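You operate a simulated robot arm through the tools that you are given. There is no shell and no other tool. Be economical: measure what you need, move in short steps, check, and stop when the job is done.

You run a simulated two-armed robot. Do the job below in one go: nothing can be reset, and whatever is moved stays where it is left.

JOB
Take the lid off the round red tin and lay it down on the floor of the packing tray.

It is judged by the outcome, as a careful person would: the job done as asked, and still so three seconds after it is handed in. It fails if anything else is knocked over, pushed out of place, dropped, spilled or broken. A push-on lid holds only when it is set on centred and level and pressed home; a screw cap is set on level and turned clockwise until tight.

ROBOT AND FRAMES
Two 7-joint arms with two-finger parallel grippers on one trunk, on a base that drives. Base frame: it is fixed to the floor where the robot stands at the start and does not move with it; the origin is under the middle of the robot, x ahead of it, y to its left, z up; the surface under the hand at the start is at about z = 0.8. Lengths are in m, angles in rad, forces in N, time in s.
The left shoulder is at the start at [0.11, 0.174, 1.082], the right one opposite. With the tool pointing down near the work surface each hand reaches from about 0.34 to 0.74 m from the robot's upright axis, wherever it stands, measured 20 degrees to its own side. Payload 3.6 kg a hand.
The TCP of each hand is the grasp point between the finger pads, 0.03 m short of the fingertips. In the tool frame z runs along the fingers and y along their closing line. The gripper opens to 0.11 m. The fingers are 0.02 m wide and 0.01 m thick; the gripper's body (0.048 by 0.112 m) begins 0.055 m behind the TCP.
Orientation is told as [roll, pitch, yaw] about the base's x, y, z axes, in that order, counted from this pose: with the fingers straight down and closing along the base's y, the tool's x points along the base's -x, its y along +y and its z along -z.

CONTROLS
- The arms move only by the tool arm_command. It takes "left_steps", "right_steps" or both (then of equal length, played together; a hand with none holds still); each is a list of rows, each an object (a shift or turn left out is 0, a gripper value left out holds the last) with "travel": the shift along the tool's x, y, z in m, a list of three; "angular": the turn, a rotation vector about the tool's x, y, z in degrees, a list of three; "gripper": the closure in counts, from 0 (fully open) to 255 (shut). In form: [{"travel": [tx, ty, tz], "angular": [rx, ry, rz], "gripper": gripper}, ...]. A call has 1 to 12 rows; each row shifts and turns the commanded pose from where the row before left it, along the tool's axes as they then stand. A row lasts 0.2 s, in which the tool goes at most 0.05 m and 0.15 rad; a call with a longer step from one row to the next is refused whole, and so is a gripper value outside its range. Where a pose cannot be reached the arm comes as near as it can. A force on the tool above 40 N (or 10 N above the force at the start of the call, whichever is more), or a blocked arm, ends the call early, and 0.2 s more pass. The fingers move at their own pace (about 0.153 m/s each) and stop on an object; they squeeze with about 34 N. The grip force told is the motor's: it shows also when the fingers shut on nothing. Time passes only in rows, and 0.2 s behind the last, so rows that do not move let the fingers close. It gives the time, the measured TCP pose, the force on the tool (base axes), the opening and the grip force at its end, in the units of the frame above (readings bear some noise), with the torque about the TCP (base axes, N m) and any sound that the robot's microphone picked up.
- Cameras (640 x 400 px; columns grow to the right, rows downward): "scene" is now at [0.2165, -0.0227, 1.2677]; the picture's right is [-0.41, -0.91, 0.00], its down [-0.42, 0.19, -0.89] and it looks along [0.81, -0.36, -0.46] (base axes); focal length 214 px, centre (320, 200). "left" rides on the left gripper at [0.073, -0.017, -0.103] in its tool frame; the picture's right is [0.23, 0.97, 0.00], its down [-0.76, 0.18, -0.62] and it looks along [-0.61, 0.14, 0.78] (tool axes); focal length 222 px, centre (320, 200). "right" rides on the right gripper at [0.072, 0.017, -0.103] in its tool frame; the picture's right is [-0.23, 0.97, 0.00], its down [-0.76, -0.18, -0.62] and it looks along [-0.61, -0.14, 0.78] (tool axes); focal length 222 px, centre (320, 200). There is no depth. A picture from a camera that has moved, and an enlarged one, comes with that camera's place and axes in the base frame and with its lens. The place of the scene camera against the robot may be out by one fixed shift of up to 0.018 m in any direction.
- snapshot(camera): a new picture of that camera. No time passes.
- raise_lower(by): slides the trunk up (or, below 0, down) by that many m; the arms and the scene camera ride with it, the base frame stays. It gives what a move gives, with no picture.
- drive_base(legs): drives the robot by 1 to 6 legs, each [ahead, left, turn to the left] in m, m and rad, along the robot's own axes; the way and the turn of a leg run together, so that a leg with both is an arc; at most 1.5 m and 3.142 rad a leg. The arms and the cameras ride along, it lands a little off, and it stops where it bumps. It gives what a move gives.
- pan_tilt(pan, tilt): turns the head with the scene camera to pan (to the left, within 1.501 rad either way) and tilt (down, from -0.506 to 1.204), counted from straight ahead of the robot. It gives what a move gives.
- zoom(camera, box): a new picture of the part [left, top, right, bottom] of that camera's present view, enlarged. No time passes.
- hand_in(): hands the job in; it is judged then, once.

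Go step by step. Nothing tells you exact positions but the pictures and the camera data: compare them with the known pose of the tool, close in by small moves and look again before you grip or let go. The budget is 120 turns and 88 pictures, counting those below and the enlarged ones. Unless the task says otherwise, let go and move clear before handing in, and close with one line.

The tools are called as name(argument=value, ...) on one line, values as JSON. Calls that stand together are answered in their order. arm_command: Moves the arms, as the interface text tells. Its arguments: {"type":"object","properties":{"left_steps":{"type":"array","items":{"type":"object","properties":{"travel":{"type":"array","items":{"type":"number"}},"angular":{"type":"array","items":{"type":"number"}},"gripper":{"type":"number"}}}},"right_steps":{"type":"array","items":{"type":"object","properties":{"travel":{"type":"array","items":{"type":"number"}},"angular":{"type":"array","items":{"type":"number"}},"gripper":{"type":"number"}}}}},"required":[]} The other tools are called the same way: raise_lower (by) slides the trunk up or down; drive_base (legs) drives the base; pan_tilt (pan, tilt) turns the head that bears the scene camera; snapshot (camera) takes a picture; zoom (camera, box) takes an enlarged picture of a part of a camera's view; hand_in () hands the job in.

At the start:

```text
time: 0.0
left_tool_pos: [0.3958, 0.116, 1.0987]
left_tcp_rot: [-0.001, 0.002, 0.001]
left_ft_force: [0.9, 0.3, -0.3]
left_ft_torque: [0.04, -0.01, -0.01]
left_finger_gap: 0.1101
left_gripper_force: 0.0
right_tool_pos: [0.3221, -0.2578, 1.1768]
right_tcp_rot: [0.001, -0.001, -0.001]
right_ft_force: [-0.8, 0.3, -0.2]
right_ft_torque: [-0.01, -0.01, -0.01]
right_finger_gap: 0.11
right_gripper_force: 0.1
trunk travel left (down, up): [-0.2, 0.563]
robot x, y, heading: [0.0002, -0.0006, 0.001]
head pan, tilt: [-0.417, 0.475]
```

scene: 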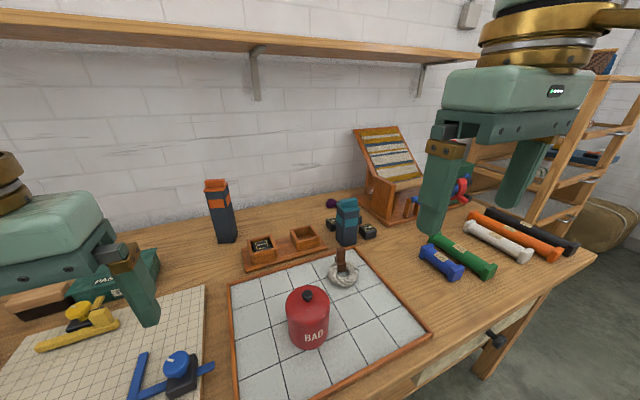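
right: 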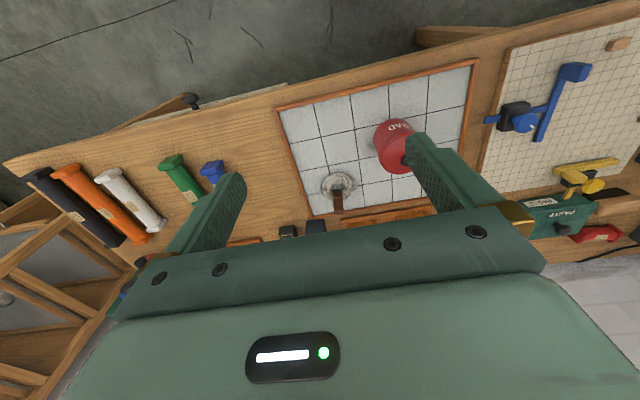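
left: 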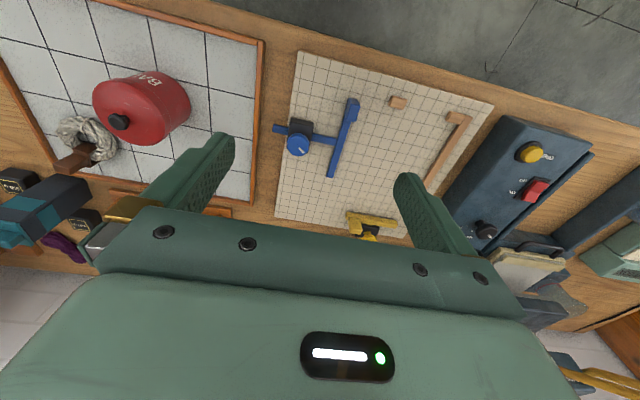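

I see a red tin with a black knob on a tiled, wood-rimmed area on the bench. I need to find out which thing is the packing tray, so I look closer and around.

zoom(camera="scene", box=[220, 180, 440, 400])

pan_tilt(pan=0.5, tilt=0.6)

snapshot(camera="scene")

pan_tilt(pan=-1.2, tilt=0.6)

snapshot(camera="scene")

pan_tilt(pan=-0.2, tilt=0.9)

snapshot(camera="scene")

```text
1.82 times, centred on (330, 290) of scene
camera zoom: at [0.2165, -0.0227, 1.2677], right [-0.41, -0.91, 0.0], down [-0.42, 0.19, -0.89], along [0.81, -0.36, -0.46], focal length 390 px, centre (302, 36)
```

zoom: 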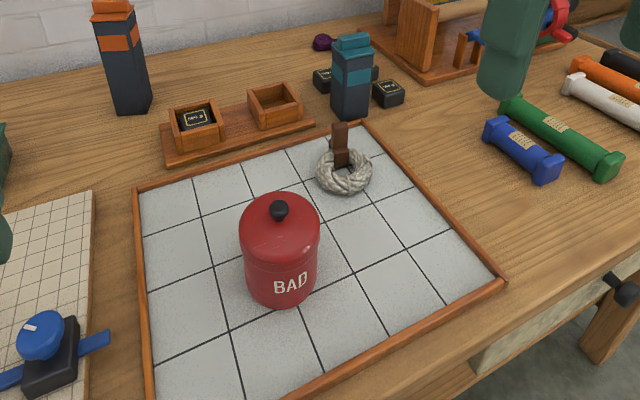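

```text
time: 1.2
left_tool_pos: [0.3954, 0.1165, 1.0981]
left_tcp_rot: [-0.001, 0.002, 0.002]
left_ft_force: [0.4, 0.6, 0.7]
left_ft_torque: [-0.04, -0.03, -0.02]
left_finger_gap: 0.1099
left_gripper_force: 0.1
right_tool_pos: [0.3212, -0.2572, 1.1779]
right_tcp_rot: [0.001, 0.0, 0.001]
right_ft_force: [-0.9, -0.1, 0.4]
right_ft_torque: [-0.02, 0.02, -0.01]
right_finger_gap: 0.1099
right_gripper_force: 0.2
trunk travel left (down, up): [-0.2, 0.563]
robot x, y, heading: [-0.0025, -0.0013, -0.004]
head pan, tilt: [0.499, 0.6]
```

```text
83 pictures are left
camera scene: at [0.2105, 0.0567, 1.2563], right [0.48, -0.88, 0.0], down [-0.5, -0.27, -0.82], along [0.72, 0.39, -0.57], focal length 214 px, centre (320, 200)
```

scene: 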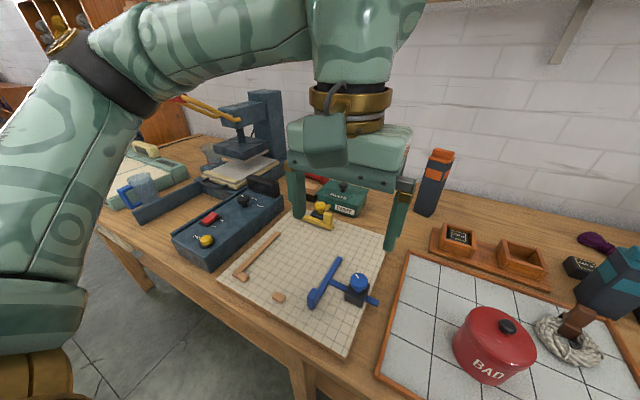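

```text
time: 2.9
left_tool_pos: [0.3945, 0.1176, 1.0982]
left_tcp_rot: [-0.002, 0.002, 0.003]
left_ft_force: [0.6, 0.8, -0.1]
left_ft_torque: [-0.01, -0.01, 0.03]
left_finger_gap: 0.1099
left_gripper_force: 0.2
right_tool_pos: [0.323, -0.2563, 1.1769]
right_tcp_rot: [0.0, 0.001, 0.0]
right_ft_force: [0.0, -0.1, 0.6]
right_ft_torque: [0.0, -0.03, -0.06]
right_finger_gap: 0.1101
right_gripper_force: 0.0
trunk travel left (down, up): [-0.2, 0.563]
robot x, y, heading: [0.001, -0.0022, 0.001]
head pan, tilt: [-1.201, 0.6]
```

```text
82 pictures are left
camera scene: at [0.1649, -0.068, 1.2563], right [-0.93, -0.36, 0.0], down [-0.21, 0.53, -0.82], along [0.3, -0.77, -0.57], focal length 214 px, centre (320, 200)
```

scene: 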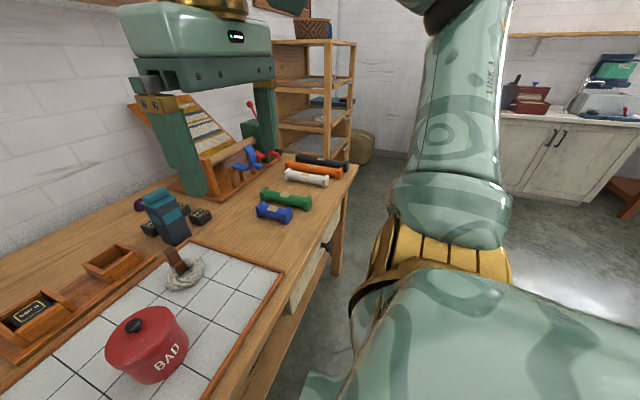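

```text
time: 4.2
left_tool_pos: [0.3955, 0.1169, 1.0996]
left_tcp_rot: [0.0, 0.002, 0.002]
left_ft_force: [0.4, -0.5, 0.3]
left_ft_torque: [-0.03, 0.0, -0.01]
left_finger_gap: 0.1102
left_gripper_force: 0.0
right_tool_pos: [0.3222, -0.2562, 1.1774]
right_tcp_rot: [0.0, -0.001, -0.001]
right_ft_force: [-0.7, 0.3, 0.2]
right_ft_torque: [-0.01, -0.03, 0.0]
right_finger_gap: 0.11
right_gripper_force: 0.1
trunk travel left (down, up): [-0.2, 0.563]
robot x, y, heading: [0.0009, 0.0003, -0.008]
head pan, tilt: [-0.201, 0.901]
```

```text
81 pictures are left
camera scene: at [0.2069, -0.0007, 1.2315], right [-0.2, -0.98, 0.0], down [-0.77, 0.16, -0.62], along [0.61, -0.12, -0.78], focal length 214 px, centre (320, 200)
```

scene: 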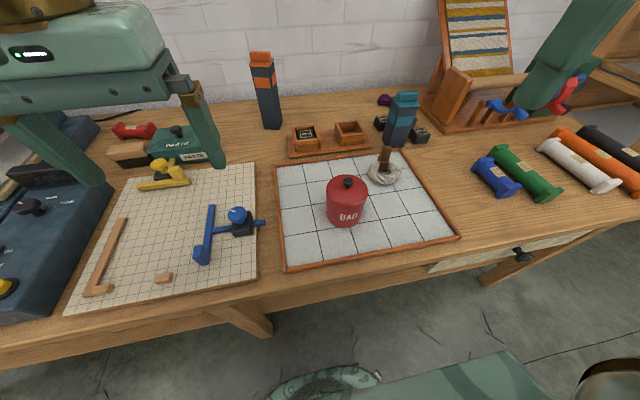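

The tin stands on the tiled, rimmed board; I check the rest of the room for any other tray or red tin before deciding.

zoom(camera="scene", box=[265, 80, 465, 280])

pan_tilt(pan=-1.5, tilt=0.3)

snapshot(camera="scene")

pan_tilt(pan=1.4, tilt=0.3)

snapshot(camera="scene")

```text
2.00 times, centred on (365, 180) of scene
camera zoom: at [0.2069, -0.0007, 1.2315], right [-0.2, -0.98, 0.0], down [-0.77, 0.16, -0.62], along [0.61, -0.12, -0.78], focal length 429 px, centre (230, 240)
```

zoom: 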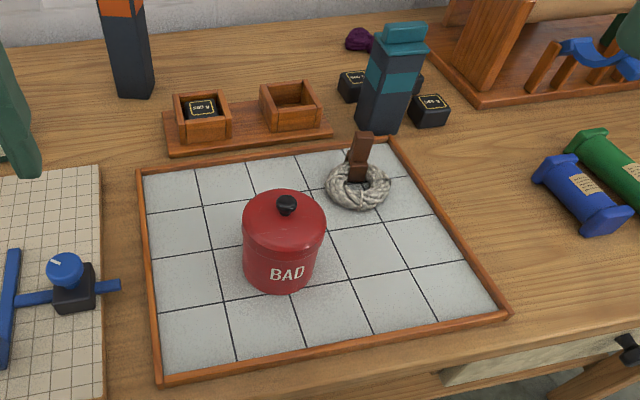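

```text
time: 5.7
left_tool_pos: [0.3958, 0.1163, 1.0976]
left_tcp_rot: [-0.001, 0.003, 0.002]
left_ft_force: [0.5, -0.5, -0.7]
left_ft_torque: [-0.02, 0.01, -0.01]
left_finger_gap: 0.1099
left_gripper_force: 0.1
right_tool_pos: [0.3225, -0.2567, 1.177]
right_tcp_rot: [0.001, 0.0, -0.001]
right_ft_force: [-0.1, -0.2, 0.9]
right_ft_torque: [-0.01, -0.02, 0.01]
right_finger_gap: 0.11
right_gripper_force: 0.0
trunk travel left (down, up): [-0.2, 0.563]
robot x, y, heading: [-0.0009, -0.0006, 0.0]
head pan, tilt: [-1.499, 0.3]
```

```text
79 pictures are left
camera scene: at [0.1396, -0.0787, 1.2838], right [-1.0, -0.07, 0.0], down [-0.02, 0.3, -0.96], along [0.07, -0.95, -0.3], focal length 214 px, centre (320, 200)
```

scene: 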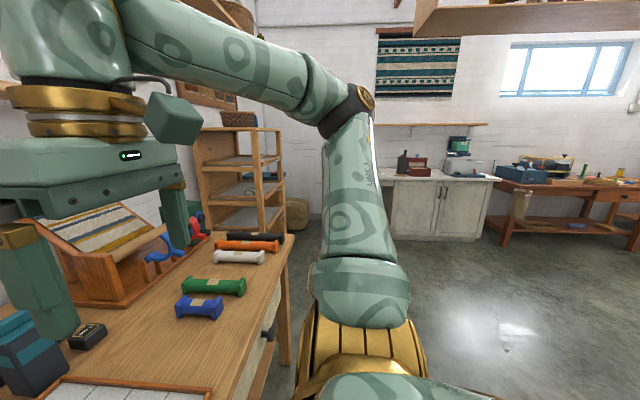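

```text
time: 8.2
left_tool_pos: [0.3952, 0.1161, 1.0983]
left_tcp_rot: [-0.001, 0.0, 0.002]
left_ft_force: [-0.9, 0.6, -0.4]
left_ft_torque: [-0.01, 0.0, 0.02]
left_finger_gap: 0.11
left_gripper_force: 0.0
right_tool_pos: [0.3215, -0.2572, 1.1777]
right_tcp_rot: [0.001, 0.002, -0.001]
right_ft_force: [0.6, 0.1, 0.5]
right_ft_torque: [0.01, -0.01, -0.01]
right_finger_gap: 0.1101
right_gripper_force: 0.0
trunk travel left (down, up): [-0.2, 0.563]
robot x, y, heading: [0.0007, 0.0014, -0.006]
head pan, tilt: [1.4, 0.3]
```

```text
78 pictures are left
camera scene: at [0.1488, 0.1064, 1.2838], right [0.99, -0.17, 0.0], down [-0.05, -0.29, -0.96], along [0.16, 0.94, -0.3], focal length 214 px, centre (320, 200)
```

scene: 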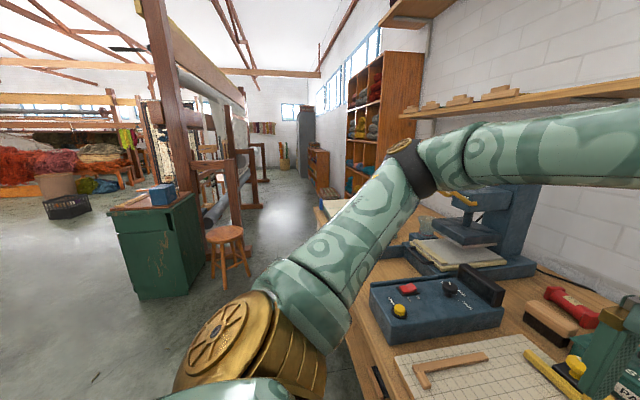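

The tiled, wood-rimmed surface is the only tray, so I take it as the packing tray. From four views I put the knob at about (0.476, -0.122, 0.92), so I bring the right hand above it.

arm_command(right_steps=[{"travel": [-0.031, 0.027, 0.02]}, {"travel": [-0.031, 0.027, 0.02]}, {"travel": [-0.031, 0.027, 0.02]}, {"travel": [-0.031, 0.027, 0.02]}, {"travel": [-0.03, 0.027, 0.02]}, {}, {}])

pan_tilt(pan=-0.2, tilt=0.7)

snapshot(camera="right")

snapshot(camera="scene")

snapshot(camera="left")

```text
time: 9.8
left_tool_pos: [0.3955, 0.1169, 1.0982]
left_tcp_rot: [0.0, -0.001, 0.001]
left_ft_force: [0.3, -0.8, -0.4]
left_ft_torque: [-0.03, 0.0, 0.04]
left_finger_gap: 0.11
left_gripper_force: 0.0
right_tool_pos: [0.4793, -0.1358, 1.0796]
right_tcp_rot: [0.001, 0.001, -0.001]
right_ft_force: [-1.3, -0.6, -0.1]
right_ft_torque: [-0.01, 0.01, 0.01]
right_finger_gap: 0.1099
right_gripper_force: 0.1
right hand out of reach, approached as far as the arm can: row 5
trunk travel left (down, up): [-0.2, 0.563]
robot x, y, heading: [0.0021, 0.0034, -0.003]
head pan, tilt: [1.4, 0.3]
```

```text
time: 11.5
left_tool_pos: [0.3945, 0.1162, 1.0976]
left_tcp_rot: [0.001, 0.003, 0.002]
left_ft_force: [0.2, -0.3, 0.5]
left_ft_torque: [-0.02, 0.01, 0.0]
left_finger_gap: 0.1101
left_gripper_force: 0.0
right_tool_pos: [0.4796, -0.1363, 1.0808]
right_tcp_rot: [0.001, -0.002, 0.0]
right_ft_force: [-0.5, 0.0, -0.3]
right_ft_torque: [-0.04, -0.01, 0.0]
right_finger_gap: 0.1101
right_gripper_force: 0.0
trunk travel left (down, up): [-0.2, 0.563]
robot x, y, heading: [0.0047, 0.0016, 0.004]
head pan, tilt: [-0.201, 0.7]
```

```text
77 pictures are left
camera right: at [0.4049, -0.119, 1.1847], right [0.23, 0.97, 0.0], down [0.76, -0.18, 0.62], along [0.61, -0.14, -0.78], focal length 222 px, centre (320, 200)
```

right: 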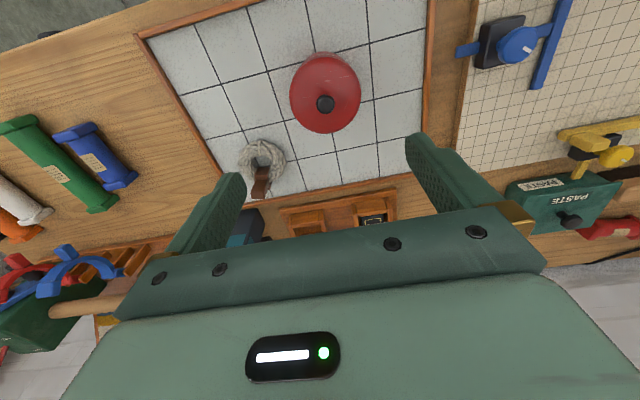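

```text
76 pictures are left
camera scene: at [0.2163, -0.0024, 1.2476], right [-0.2, -0.98, 0.0], down [-0.63, 0.13, -0.76], along [0.75, -0.15, -0.64], focal length 214 px, centre (320, 200)
```

scene: 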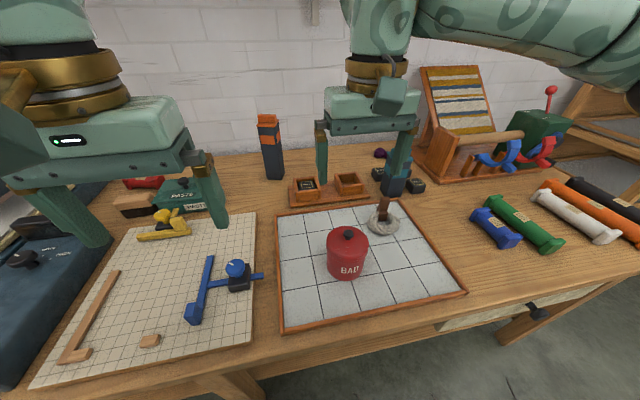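

```text
75 pictures are left
camera left: at [0.3228, 0.099, 1.2006], right [-0.23, 0.97, 0.0], down [0.76, 0.18, 0.62], along [0.61, 0.14, -0.78], focal length 222 px, centre (320, 200)
```

left: 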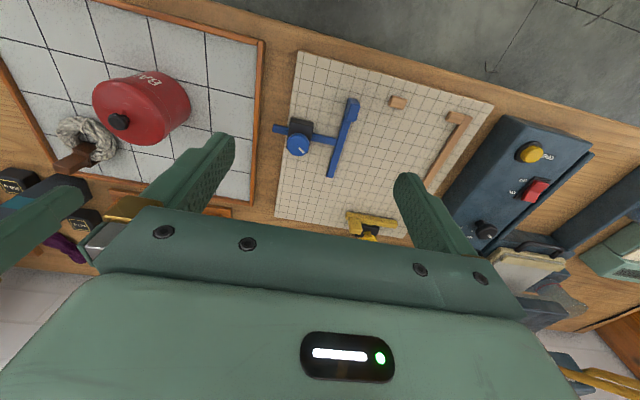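

The knob measures at (0.477, -0.128, 0.919) but the right hand ran short on the inside. I shift the base 0.08 m left so the tin lies better on the right side.

drive_base(legs=[[0, 0.08, 0]])

arm_command(right_steps=[{"travel": [0, -0.03, 0.01]}, {"travel": [0, -0.03, 0.01]}, {"travel": [0, -0.018, 0.01]}, {}, {}])

snapshot(camera="right")

snapshot(camera="scene")

```text
time: 12.5
left_tool_pos: [0.3951, 0.1991, 1.0992]
left_tcp_rot: [-0.002, 0.001, 0.002]
left_ft_force: [-0.3, -0.6, -0.5]
left_ft_torque: [0.0, -0.01, -0.01]
left_finger_gap: 0.1101
left_gripper_force: 0.2
right_tool_pos: [0.4788, -0.0539, 1.0803]
right_tcp_rot: [0.001, -0.001, -0.002]
right_ft_force: [0.0, 0.5, -0.2]
right_ft_torque: [-0.06, 0.01, -0.01]
right_finger_gap: 0.1102
right_gripper_force: 0.0
trunk travel left (down, up): [-0.2, 0.563]
robot x, y, heading: [-0.0016, 0.0807, -0.004]
head pan, tilt: [-0.201, 0.7]
```

```text
time: 13.7
left_tool_pos: [0.3959, 0.1971, 1.0988]
left_tcp_rot: [-0.001, 0.001, 0.003]
left_ft_force: [0.5, -0.3, 0.2]
left_ft_torque: [-0.01, 0.02, 0.04]
left_finger_gap: 0.1098
left_gripper_force: 0.0
right_tool_pos: [0.4803, -0.1333, 1.0486]
right_tcp_rot: [-0.001, 0.001, -0.001]
right_ft_force: [1.0, -0.5, -0.3]
right_ft_torque: [0.0, 0.0, -0.01]
right_finger_gap: 0.1101
right_gripper_force: 0.0
trunk travel left (down, up): [-0.2, 0.563]
robot x, y, heading: [0.0007, 0.0765, -0.001]
head pan, tilt: [-0.201, 0.7]
```

```text
74 pictures are left
camera right: at [0.4052, -0.117, 1.154], right [0.23, 0.97, 0.0], down [0.76, -0.18, 0.62], along [0.61, -0.14, -0.78], focal length 222 px, centre (320, 200)
```

right: 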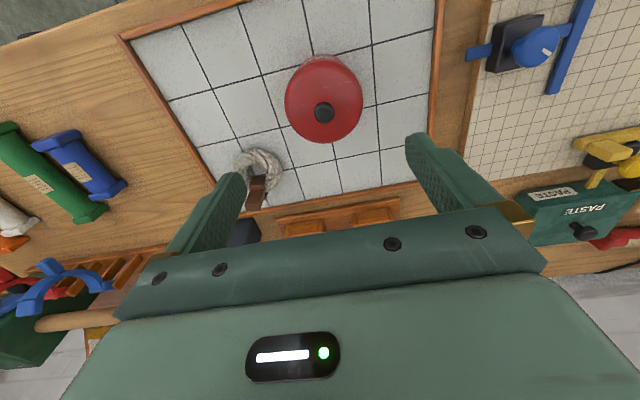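

```text
73 pictures are left
camera scene: at [0.2162, 0.0779, 1.2476], right [-0.2, -0.98, 0.0], down [-0.63, 0.13, -0.76], along [0.75, -0.15, -0.64], focal length 214 px, centre (320, 200)
```

scene: 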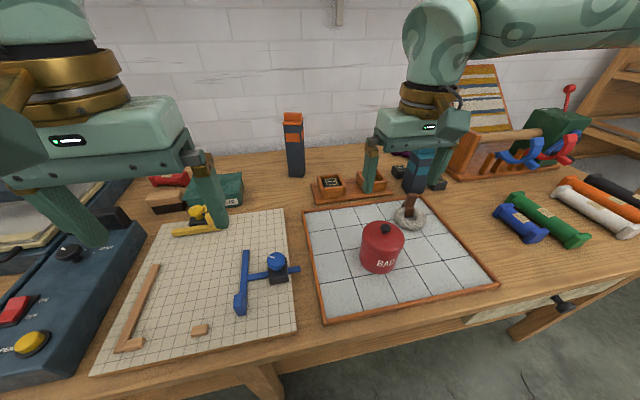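

The knob refines to about (0.477, -0.130). I correct, descend to just above the knob and look.

arm_command(right_steps=[{"travel": [0.003, 0.003, 0.02]}, {"travel": [0, 0, 0.03]}, {"travel": [0, 0, 0.02]}, {"gripper": 120}, {"travel": [0, 0, 0]}, {}])

zoom(camera="scene", box=[310, 150, 470, 310])

snapshot(camera="right")

```text
time: 15.1
left_tool_pos: [0.3951, 0.1967, 1.0977]
left_tcp_rot: [0.001, 0.001, 0.002]
left_ft_force: [-0.2, -0.7, 0.7]
left_ft_torque: [-0.01, -0.01, 0.01]
left_finger_gap: 0.1101
left_gripper_force: 0.0
right_tool_pos: [0.4777, -0.1313, 0.9806]
right_tcp_rot: [0.0, -0.001, -0.002]
right_ft_force: [0.8, -0.5, -0.6]
right_ft_torque: [0.05, 0.02, 0.0]
right_finger_gap: 0.0583
right_gripper_force: 0.0
trunk travel left (down, up): [-0.2, 0.563]
robot x, y, heading: [-0.0003, 0.0792, 0.003]
head pan, tilt: [-0.201, 0.7]
```

```text
2.50 times, centred on (390, 230) of scene
camera zoom: at [0.2162, 0.0781, 1.2476], right [-0.2, -0.98, 0.0], down [-0.63, 0.13, -0.76], along [0.75, -0.15, -0.64], focal length 536 px, centre (145, 125)
```

zoom: 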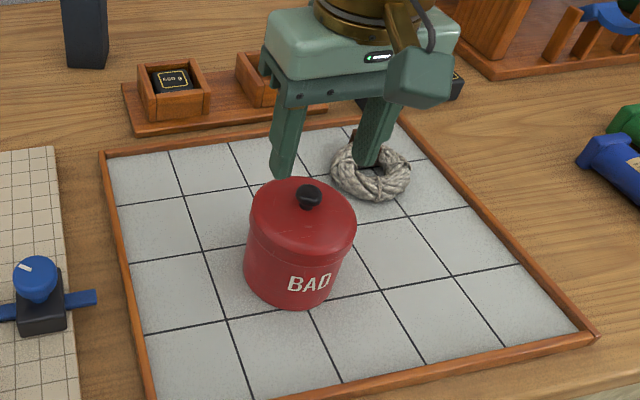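

```text
71 pictures are left
camera right: at [0.4032, -0.114, 1.0844], right [0.23, 0.97, 0.0], down [0.76, -0.18, 0.62], along [0.61, -0.14, -0.78], focal length 222 px, centre (320, 200)
```

right: 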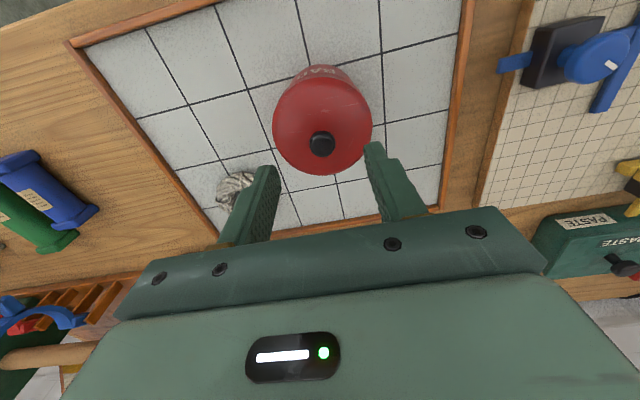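

Triangulated knob is at (0.477, -0.130, 0.918), about 0.02 m wide. I descend to put the fingertips around it and check.

arm_command(right_steps=[{"travel": [0.001, 0.001, 0.02]}, {"travel": [0, 0, 0.02]}, {}])

zoom(camera="scene", box=[340, 190, 440, 290])

zoom(camera="right", box=[200, 80, 440, 260])

snapshot(camera="left")

```text
time: 15.9
left_tool_pos: [0.3957, 0.1968, 1.0981]
left_tcp_rot: [0.001, 0.002, 0.001]
left_ft_force: [-0.6, -0.1, -0.2]
left_ft_torque: [-0.03, -0.02, 0.01]
left_finger_gap: 0.11
left_gripper_force: 0.0
right_tool_pos: [0.4734, -0.1306, 0.9411]
right_tcp_rot: [0.001, 0.001, -0.002]
right_ft_force: [0.4, -1.0, -0.9]
right_ft_torque: [-0.01, 0.01, 0.04]
right_finger_gap: 0.0585
right_gripper_force: 0.1
trunk travel left (down, up): [-0.2, 0.563]
robot x, y, heading: [0.0053, 0.0822, -0.001]
head pan, tilt: [-0.201, 0.7]
```

```text
4.00 times, centred on (390, 240) of scene
camera zoom: at [0.2161, 0.0781, 1.2477], right [-0.2, -0.98, 0.0], down [-0.63, 0.13, -0.76], along [0.75, -0.15, -0.64], focal length 858 px, centre (40, 40)
```

zoom: 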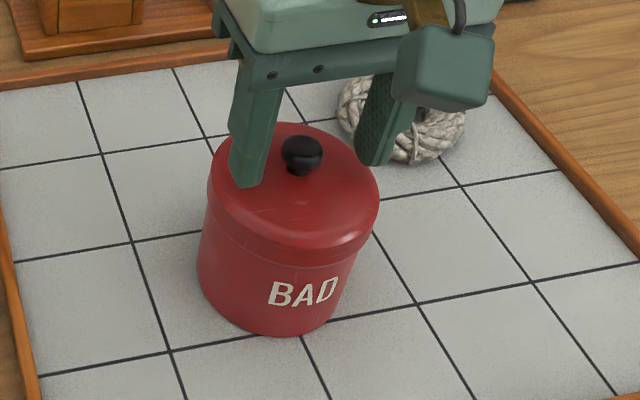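

```text
2.22 times, centred on (320, 170) of right
camera zoom: at [0.4, -0.1137, 1.044], right [0.23, 0.97, 0.0], down [0.76, -0.18, 0.62], along [0.61, -0.14, -0.78], focal length 494 px, centre (320, 267)
```

zoom: 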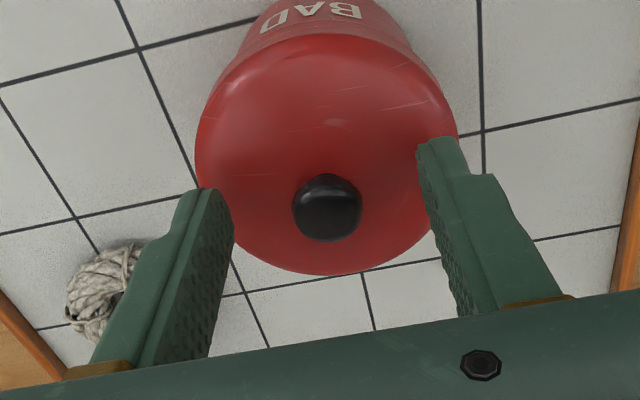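

```text
68 pictures are left
camera left: at [0.3227, 0.1794, 1.2007], right [-0.23, 0.97, 0.0], down [0.76, 0.18, 0.62], along [0.61, 0.14, -0.78], focal length 222 px, centre (320, 200)
```

left: 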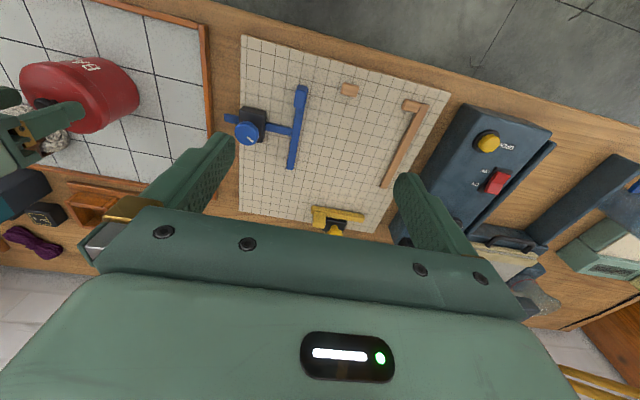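

The knob sits between the fingers with a few mm forward offset. I go forward 3 mm, lower 7 mm and close on the knob.

arm_command(right_steps=[{"travel": [-0.003, 0, 0.004]}, {"travel": [0, 0, 0.003]}, {"gripper": 180}, {"gripper": 255}, {}, {}, {}])

zoom(camera="scene", box=[340, 190, 440, 290])

zoom(camera="right", box=[200, 80, 440, 260])

```text
time: 17.5
left_tool_pos: [0.3951, 0.1981, 1.0976]
left_tcp_rot: [0.0, -0.002, 0.0]
left_ft_force: [0.3, 0.5, 0.9]
left_ft_torque: [-0.03, -0.02, -0.02]
left_finger_gap: 0.1102
left_gripper_force: 0.0
right_tool_pos: [0.4762, -0.129, 0.9328]
right_tcp_rot: [-0.001, 0.0, -0.003]
right_ft_force: [-1.7, 1.2, 8.4]
right_ft_torque: [0.04, -0.22, 0.02]
right_finger_gap: 0.0197
right_gripper_force: 34.3
trunk travel left (down, up): [-0.2, 0.563]
robot x, y, heading: [0.0009, 0.0826, -0.001]
head pan, tilt: [-0.201, 0.7]
heard: snap
```

```text
4.00 times, centred on (390, 240) of scene
camera zoom: at [0.2155, 0.0786, 1.2478], right [-0.2, -0.98, 0.0], down [-0.63, 0.13, -0.77], along [0.75, -0.15, -0.64], focal length 858 px, centre (40, 40)
```

zoom: 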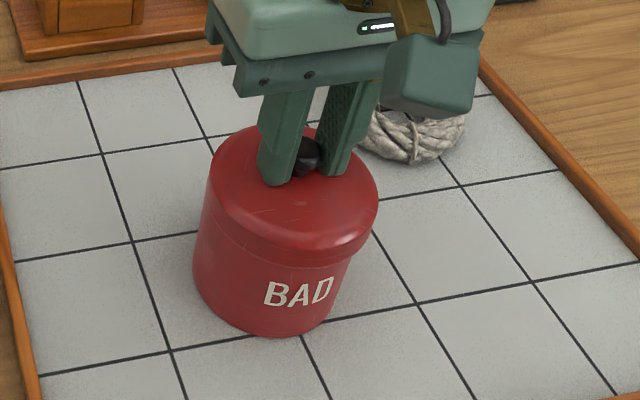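

```text
2.22 times, centred on (320, 170) of right
camera zoom: at [0.4026, -0.1119, 1.0383], right [0.23, 0.97, 0.0], down [0.76, -0.18, 0.62], along [0.61, -0.14, -0.78], focal length 494 px, centre (320, 267)
```

zoom: 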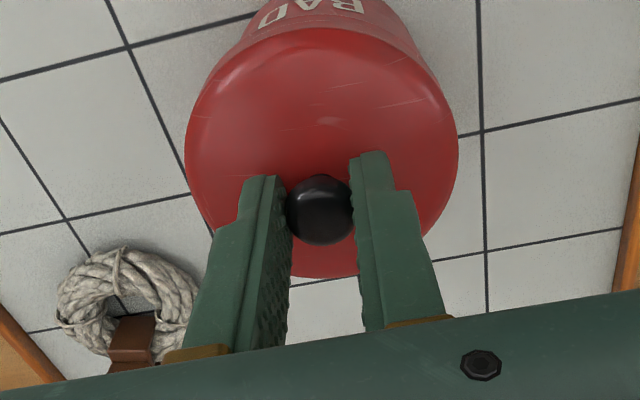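

The knob is gripped (gap 0.0197 m, 34 N) and there was a snap, possibly the lid letting go. I lift gently and check whether the tin stays.

arm_command(right_steps=[{"travel": [0, 0, -0.004]}, {"travel": [0, 0, -0.004]}, {"travel": [0, 0, -0.004]}, {}])

zoom(camera="scene", box=[340, 190, 440, 290])

```text
time: 18.5
left_tool_pos: [0.3946, 0.197, 1.0991]
left_tcp_rot: [0.0, 0.002, 0.002]
left_ft_force: [-0.3, -0.2, -0.7]
left_ft_torque: [0.03, -0.02, -0.01]
left_finger_gap: 0.1097
left_gripper_force: 0.1
right_tool_pos: [0.4782, -0.1304, 0.9457]
right_tcp_rot: [0.001, 0.001, -0.002]
right_ft_force: [0.6, 0.2, -0.6]
right_ft_torque: [0.0, 0.01, -0.01]
right_finger_gap: 0.0198
right_gripper_force: 34.0
trunk travel left (down, up): [-0.2, 0.563]
robot x, y, heading: [0.0013, 0.0796, -0.001]
head pan, tilt: [-0.201, 0.7]
```

```text
4.00 times, centred on (390, 240) of scene
camera zoom: at [0.2163, 0.0781, 1.2476], right [-0.2, -0.98, 0.0], down [-0.63, 0.13, -0.76], along [0.75, -0.15, -0.64], focal length 858 px, centre (40, 40)
```

zoom: 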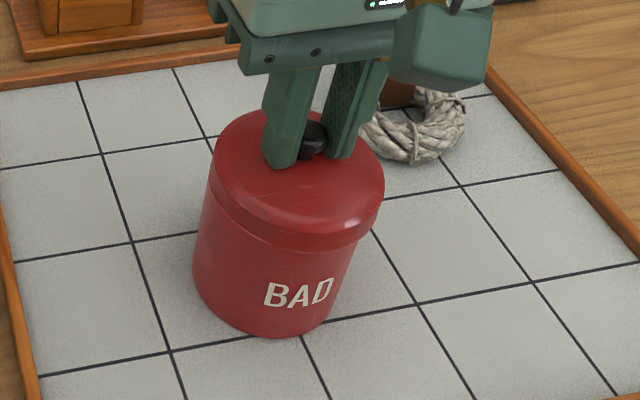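

The lid comes off cleanly and the tin stays. I lift it clear and carry it over the free front-right tiles, around (0.455, -0.265).

arm_command(right_steps=[{"travel": [0, 0, -0.03]}, {"travel": [0, 0, -0.04]}, {}, {"travel": [0.006, -0.035, 0]}, {"travel": [0.006, -0.035, 0]}, {"travel": [0.006, -0.035, 0]}, {"travel": [0.004, -0.03, 0]}, {}, {}])

snapshot(camera="scene")

snapshot(camera="right")

```text
time: 20.5
left_tool_pos: [0.3947, 0.1971, 1.0981]
left_tcp_rot: [-0.002, 0.001, 0.002]
left_ft_force: [-0.5, -0.6, 0.3]
left_ft_torque: [-0.01, 0.01, -0.01]
left_finger_gap: 0.1098
left_gripper_force: 0.0
right_tool_pos: [0.457, -0.2536, 1.016]
right_tcp_rot: [-0.002, 0.0, -0.001]
right_ft_force: [-0.7, -0.6, -0.3]
right_ft_torque: [0.01, 0.01, -0.02]
right_finger_gap: 0.0197
right_gripper_force: 34.0
right hand out of reach, approached as far as the arm can: row 7
trunk travel left (down, up): [-0.2, 0.563]
robot x, y, heading: [-0.0042, 0.0807, 0.001]
head pan, tilt: [-0.201, 0.7]
```

```text
64 pictures are left
camera scene: at [0.2163, 0.078, 1.2476], right [-0.2, -0.98, 0.0], down [-0.63, 0.13, -0.76], along [0.75, -0.15, -0.64], focal length 214 px, centre (320, 200)
```

scene: 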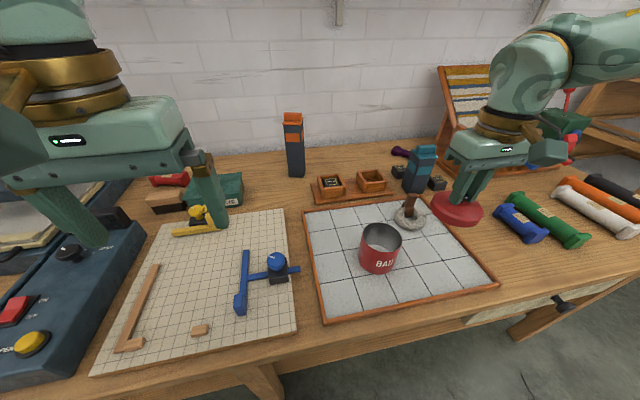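

```text
63 pictures are left
camera right: at [0.3827, -0.2375, 1.1206], right [0.23, 0.97, 0.0], down [0.76, -0.18, 0.62], along [0.61, -0.14, -0.78], focal length 222 px, centre (320, 200)
```

right: 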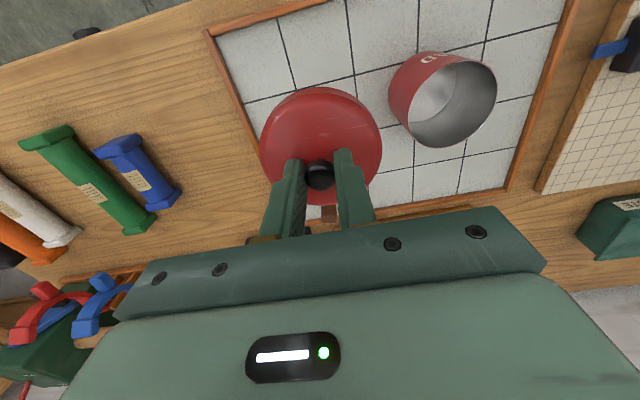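

The lid is held level over clear tile but the hand is at its sideways limit. I move the base 0.03 m right for slack, adjust to y ≈ -0.266, and lower part way.

drive_base(legs=[[0, -0.03, 0]])

arm_command(right_steps=[{"travel": [0, 0.018, 0.01]}, {"travel": [0, 0, 0.03]}, {"travel": [0, 0, 0.03]}, {"travel": [0, 0, 0.03]}, {}, {}])

snapshot(camera="scene")

snapshot(camera="right")

```text
time: 21.4
left_tool_pos: [0.3952, 0.1658, 1.0985]
left_tcp_rot: [0.001, 0.001, 0.002]
left_ft_force: [-0.1, -1.1, -0.1]
left_ft_torque: [0.03, -0.02, 0.01]
left_finger_gap: 0.1097
left_gripper_force: 0.1
right_tool_pos: [0.4568, -0.2866, 1.0149]
right_tcp_rot: [0.003, 0.0, -0.002]
right_ft_force: [0.1, -0.3, -0.9]
right_ft_torque: [0.05, 0.0, -0.02]
right_finger_gap: 0.0199
right_gripper_force: 33.8
trunk travel left (down, up): [-0.2, 0.563]
robot x, y, heading: [0.0001, 0.0526, 0.001]
head pan, tilt: [-0.201, 0.7]
```

```text
time: 22.8
left_tool_pos: [0.3959, 0.1662, 1.0979]
left_tcp_rot: [-0.001, 0.001, 0.003]
left_ft_force: [-0.5, 0.9, 0.4]
left_ft_torque: [0.01, 0.02, -0.03]
left_finger_gap: 0.1102
left_gripper_force: 0.1
right_tool_pos: [0.4577, -0.2671, 0.9153]
right_tcp_rot: [0.001, 0.002, -0.001]
right_ft_force: [-0.5, -0.1, -0.5]
right_ft_torque: [0.0, -0.01, -0.02]
right_finger_gap: 0.0197
right_gripper_force: 33.9
trunk travel left (down, up): [-0.2, 0.563]
robot x, y, heading: [-0.0029, 0.0488, -0.004]
head pan, tilt: [-0.201, 0.7]
```

```text
62 pictures are left
camera scene: at [0.2164, 0.0476, 1.2476], right [-0.2, -0.98, 0.0], down [-0.63, 0.13, -0.76], along [0.75, -0.15, -0.64], focal length 214 px, centre (320, 200)
```

scene: 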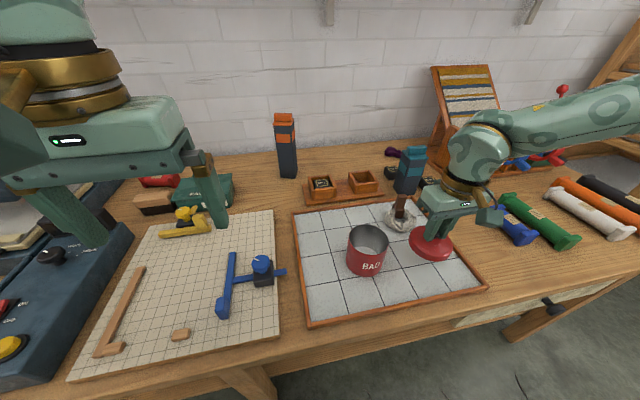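

```text
61 pictures are left
camera right: at [0.3824, -0.2498, 1.0204], right [0.23, 0.97, 0.0], down [0.76, -0.18, 0.62], along [0.61, -0.14, -0.78], focal length 222 px, centre (320, 200)
```

right: 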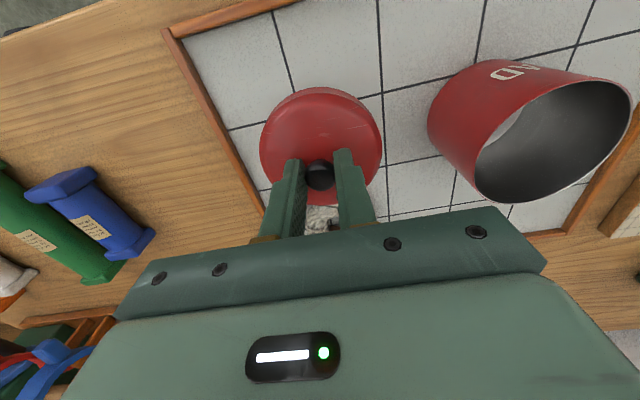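

Clearances look fine. I lower to just above the tile, then in small steps until it touches.

arm_command(right_steps=[{"travel": [0, 0, 0.02]}, {"travel": [0, 0, 0.01]}, {"travel": [0, 0, 0.004]}, {"travel": [0, 0, 0.004]}, {}])

zoom(camera="scene", box=[340, 180, 500, 300])

snapshot(camera="right")

```text
time: 24.0
left_tool_pos: [0.3952, 0.1668, 1.0989]
left_tcp_rot: [0.002, 0.002, 0.003]
left_ft_force: [0.2, 0.2, -0.2]
left_ft_torque: [0.0, 0.01, 0.01]
left_finger_gap: 0.1099
left_gripper_force: 0.0
right_tool_pos: [0.4566, -0.2668, 0.878]
right_tcp_rot: [0.001, 0.002, -0.002]
right_ft_force: [-0.5, 0.2, 0.0]
right_ft_torque: [0.01, -0.02, 0.01]
right_finger_gap: 0.0196
right_gripper_force: 33.7
trunk travel left (down, up): [-0.2, 0.563]
robot x, y, heading: [-0.0032, 0.0509, -0.002]
head pan, tilt: [-0.201, 0.7]
```

```text
3.33 times, centred on (420, 240) of scene
camera zoom: at [0.2162, 0.0477, 1.2476], right [-0.2, -0.98, 0.0], down [-0.63, 0.13, -0.76], along [0.75, -0.15, -0.64], focal length 715 px, centre (-13, 67)
```

zoom: 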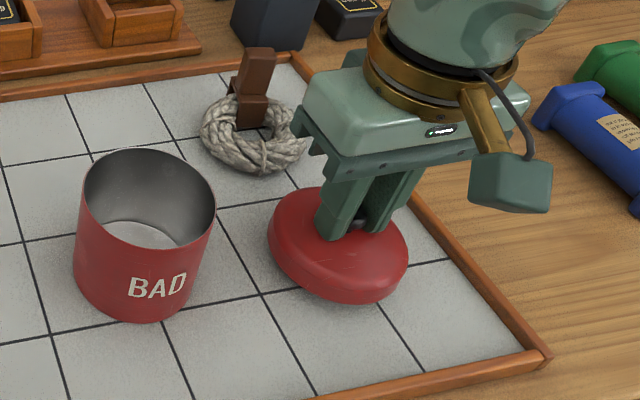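

```text
59 pictures are left
camera right: at [0.3827, -0.2502, 0.9826], right [0.23, 0.97, 0.0], down [0.76, -0.18, 0.62], along [0.61, -0.14, -0.78], focal length 222 px, centre (320, 200)
```

right: 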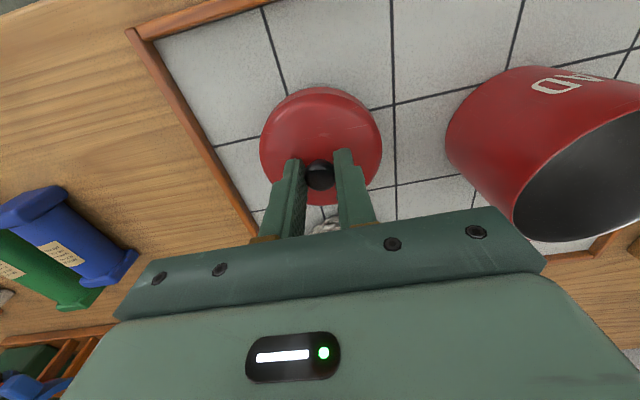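

Not touching yet. I keep lowering in small steps.

arm_command(right_steps=[{"travel": [0, 0, 0.005]}, {"travel": [0, 0, 0.005]}, {"travel": [0, 0, 0.003]}, {}])

zoom(camera="scene", box=[340, 180, 500, 300])

```text
time: 25.0
left_tool_pos: [0.3946, 0.166, 1.0971]
left_tcp_rot: [0.001, 0.001, 0.002]
left_ft_force: [-0.4, 1.3, 0.1]
left_ft_torque: [-0.01, -0.01, 0.01]
left_finger_gap: 0.1099
left_gripper_force: 0.3
right_tool_pos: [0.4567, -0.2673, 0.8659]
right_tcp_rot: [0.001, 0.001, -0.002]
right_ft_force: [0.1, 0.2, -0.5]
right_ft_torque: [0.01, 0.02, -0.01]
right_finger_gap: 0.0194
right_gripper_force: 34.0
trunk travel left (down, up): [-0.2, 0.563]
robot x, y, heading: [0.0034, 0.0502, 0.0]
head pan, tilt: [-0.201, 0.7]
```

```text
3.33 times, centred on (420, 240) of scene
camera zoom: at [0.2162, 0.0477, 1.2476], right [-0.2, -0.98, 0.0], down [-0.63, 0.13, -0.76], along [0.75, -0.15, -0.64], focal length 715 px, centre (-13, 67)
```

zoom: 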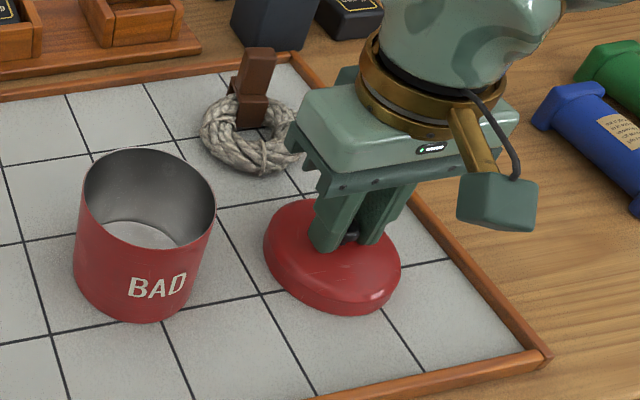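

Still no contact force; on down in 2 mm steps.

arm_command(right_steps=[{"travel": [0, 0, 0.002]}, {"travel": [0, 0, 0.002]}, {"travel": [0, 0, 0.002]}, {}])

```text
time: 26.0
left_tool_pos: [0.3946, 0.1669, 1.0994]
left_tcp_rot: [0.001, 0.001, 0.001]
left_ft_force: [0.5, 0.5, 0.4]
left_ft_torque: [0.02, -0.01, -0.01]
left_finger_gap: 0.11
left_gripper_force: 0.2
right_tool_pos: [0.4568, -0.2668, 0.8586]
right_tcp_rot: [-0.001, 0.0, -0.002]
right_ft_force: [1.0, -0.1, 0.7]
right_ft_torque: [-0.02, 0.01, 0.0]
right_finger_gap: 0.0196
right_gripper_force: 33.4
trunk travel left (down, up): [-0.2, 0.563]
robot x, y, heading: [0.0002, 0.0496, 0.002]
head pan, tilt: [-0.201, 0.7]
```

arm_command(right_steps=[{"travel": [0, 0, 0.002]}, {"travel": [0, 0, 0.002]}, {}])

zoom(camera="scene", box=[380, 220, 480, 300])

```text
time: 26.8
left_tool_pos: [0.395, 0.1662, 1.0986]
left_tcp_rot: [0.001, 0.001, 0.003]
left_ft_force: [-1.3, 0.0, 0.5]
left_ft_torque: [0.01, 0.01, -0.02]
left_finger_gap: 0.1096
left_gripper_force: 0.1
right_tool_pos: [0.4554, -0.2675, 0.8549]
right_tcp_rot: [0.001, -0.001, -0.001]
right_ft_force: [0.0, 0.5, -0.3]
right_ft_torque: [0.0, 0.0, 0.0]
right_finger_gap: 0.0198
right_gripper_force: 34.3
trunk travel left (down, up): [-0.2, 0.563]
robot x, y, heading: [0.0009, 0.0512, 0.002]
head pan, tilt: [-0.201, 0.7]
```

```text
5.00 times, centred on (430, 260) of scene
camera zoom: at [0.2163, 0.0477, 1.2476], right [-0.2, -0.98, 0.0], down [-0.63, 0.13, -0.76], along [0.75, -0.15, -0.64], focal length 1072 px, centre (-230, -100)
```

zoom: 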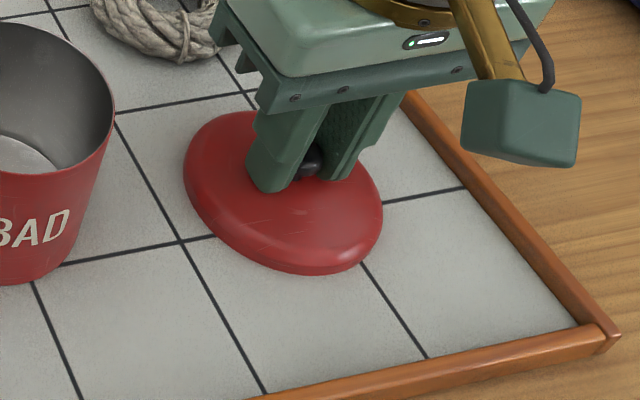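

Very close now; a few more small steps.

arm_command(right_steps=[{"travel": [0, 0, 0.002]}, {"travel": [0, 0, 0.002]}, {}])

```text
time: 27.6
left_tool_pos: [0.3955, 0.1657, 1.0983]
left_tcp_rot: [0.0, 0.003, 0.001]
left_ft_force: [0.4, -0.3, 0.7]
left_ft_torque: [-0.02, 0.01, 0.0]
left_finger_gap: 0.11
left_gripper_force: 0.1
right_tool_pos: [0.4561, -0.2663, 0.8501]
right_tcp_rot: [0.0, 0.002, -0.001]
right_ft_force: [-1.0, -0.3, -0.4]
right_ft_torque: [0.01, -0.01, 0.03]
right_finger_gap: 0.0197
right_gripper_force: 33.8
trunk travel left (down, up): [-0.2, 0.563]
robot x, y, heading: [-0.0019, 0.0504, -0.005]
head pan, tilt: [-0.201, 0.7]
```

arm_command(right_steps=[{"travel": [0, 0, 0.002]}, {"travel": [0, 0, 0.002]}, {}])

zoom(camera="scene", box=[380, 220, 480, 300])

```text
time: 28.4
left_tool_pos: [0.3935, 0.1674, 1.1004]
left_tcp_rot: [-0.001, -0.003, 0.004]
left_ft_force: [0.4, 0.4, 0.6]
left_ft_torque: [-0.02, 0.0, -0.03]
left_finger_gap: 0.1101
left_gripper_force: 0.1
right_tool_pos: [0.456, -0.2662, 0.849]
right_tcp_rot: [0.001, -0.003, -0.001]
right_ft_force: [0.3, -3.5, 29.8]
right_ft_torque: [-0.09, 0.21, -0.03]
right_finger_gap: 0.0197
right_gripper_force: 33.4
trunk travel left (down, up): [-0.2, 0.563]
robot x, y, heading: [-0.0041, 0.0529, -0.004]
head pan, tilt: [-0.201, 0.7]
```

```text
5.00 times, centred on (430, 260) of scene
camera zoom: at [0.2139, 0.0486, 1.2484], right [-0.2, -0.98, 0.0], down [-0.63, 0.13, -0.77], along [0.75, -0.15, -0.64], focal length 1072 px, centre (-230, -100)
```

zoom: 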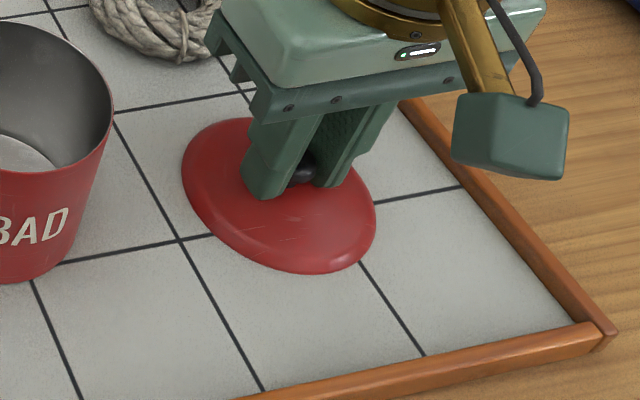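

Contact at 30 N: the lid is on the tile. I back off 3 mm to shed the force, then open the fingers part way and rise straight up.

arm_command(right_steps=[{"travel": [0, 0, -0.003]}, {"gripper": 200}, {"gripper": 160}, {}, {"travel": [0, 0, -0.02]}, {"travel": [0, 0, -0.03]}, {"travel": [0, 0, -0.04]}, {"travel": [0, 0, -0.04]}, {}])

snapshot(camera="scene")

zoom(camera="scene", box=[320, 180, 500, 310])

snapshot(camera="right")

```text
time: 30.4
left_tool_pos: [0.3944, 0.1664, 1.0977]
left_tcp_rot: [0.0, 0.002, 0.001]
left_ft_force: [0.3, -0.1, 0.3]
left_ft_torque: [0.0, 0.0, -0.03]
left_finger_gap: 0.1098
left_gripper_force: 0.1
right_tool_pos: [0.4569, -0.2674, 0.9804]
right_tcp_rot: [0.002, 0.0, -0.003]
right_ft_force: [1.1, 0.2, 0.6]
right_ft_torque: [0.01, 0.0, 0.02]
right_finger_gap: 0.0411
right_gripper_force: 0.1
trunk travel left (down, up): [-0.2, 0.563]
robot x, y, heading: [0.0021, 0.0536, -0.005]
head pan, tilt: [-0.201, 0.7]
```

```text
55 pictures are left
camera scene: at [0.2166, 0.0476, 1.2475], right [-0.2, -0.98, 0.0], down [-0.63, 0.13, -0.76], along [0.75, -0.15, -0.64], focal length 214 px, centre (320, 200)
```

scene: 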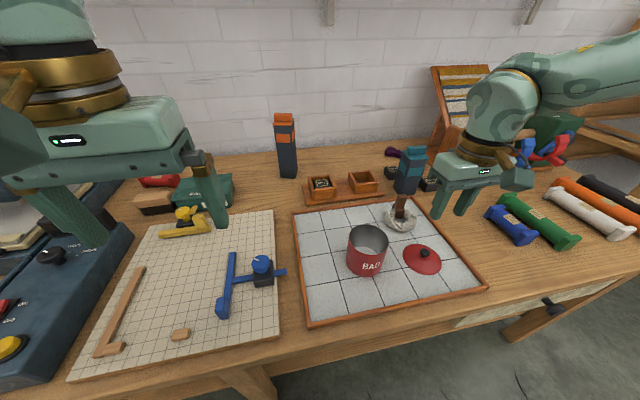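

```text
3.08 times, centred on (410, 245) of scene
camera zoom: at [0.2166, 0.0476, 1.2475], right [-0.2, -0.98, 0.0], down [-0.63, 0.13, -0.76], along [0.75, -0.15, -0.64], focal length 660 px, centre (43, 62)
```

zoom: 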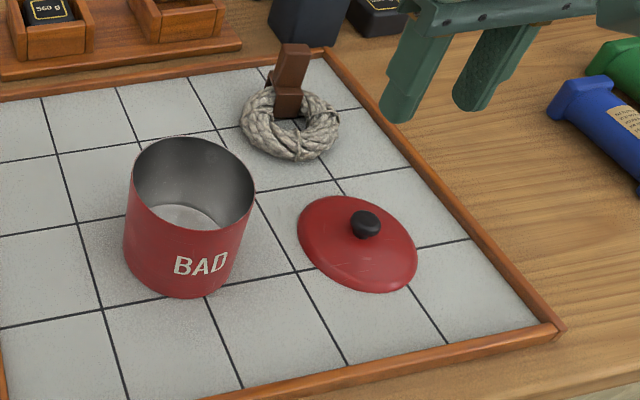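

```text
53 pictures are left
camera right: at [0.383, -0.2511, 1.0855], right [0.23, 0.97, 0.0], down [0.76, -0.18, 0.62], along [0.61, -0.14, -0.78], focal length 222 px, centre (320, 200)
```

right: 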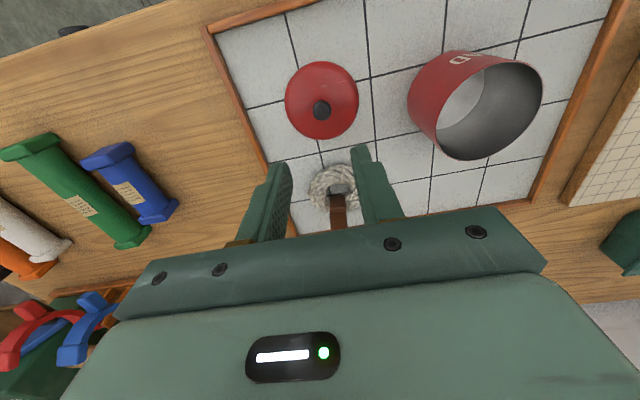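

The lid lies flat on the tray floor with its knob up. The tin, rope and everything else are where they were, and the hand is well clear, so I hand in.

hand_in()

```text
The job is handed in.
```

The lid is off the round red tin and lies flat, knob up, on the floor of the packing tray. I took that to be the tiled, wood-rimmed tray the tin stands in, as I saw no other tray that fitted.
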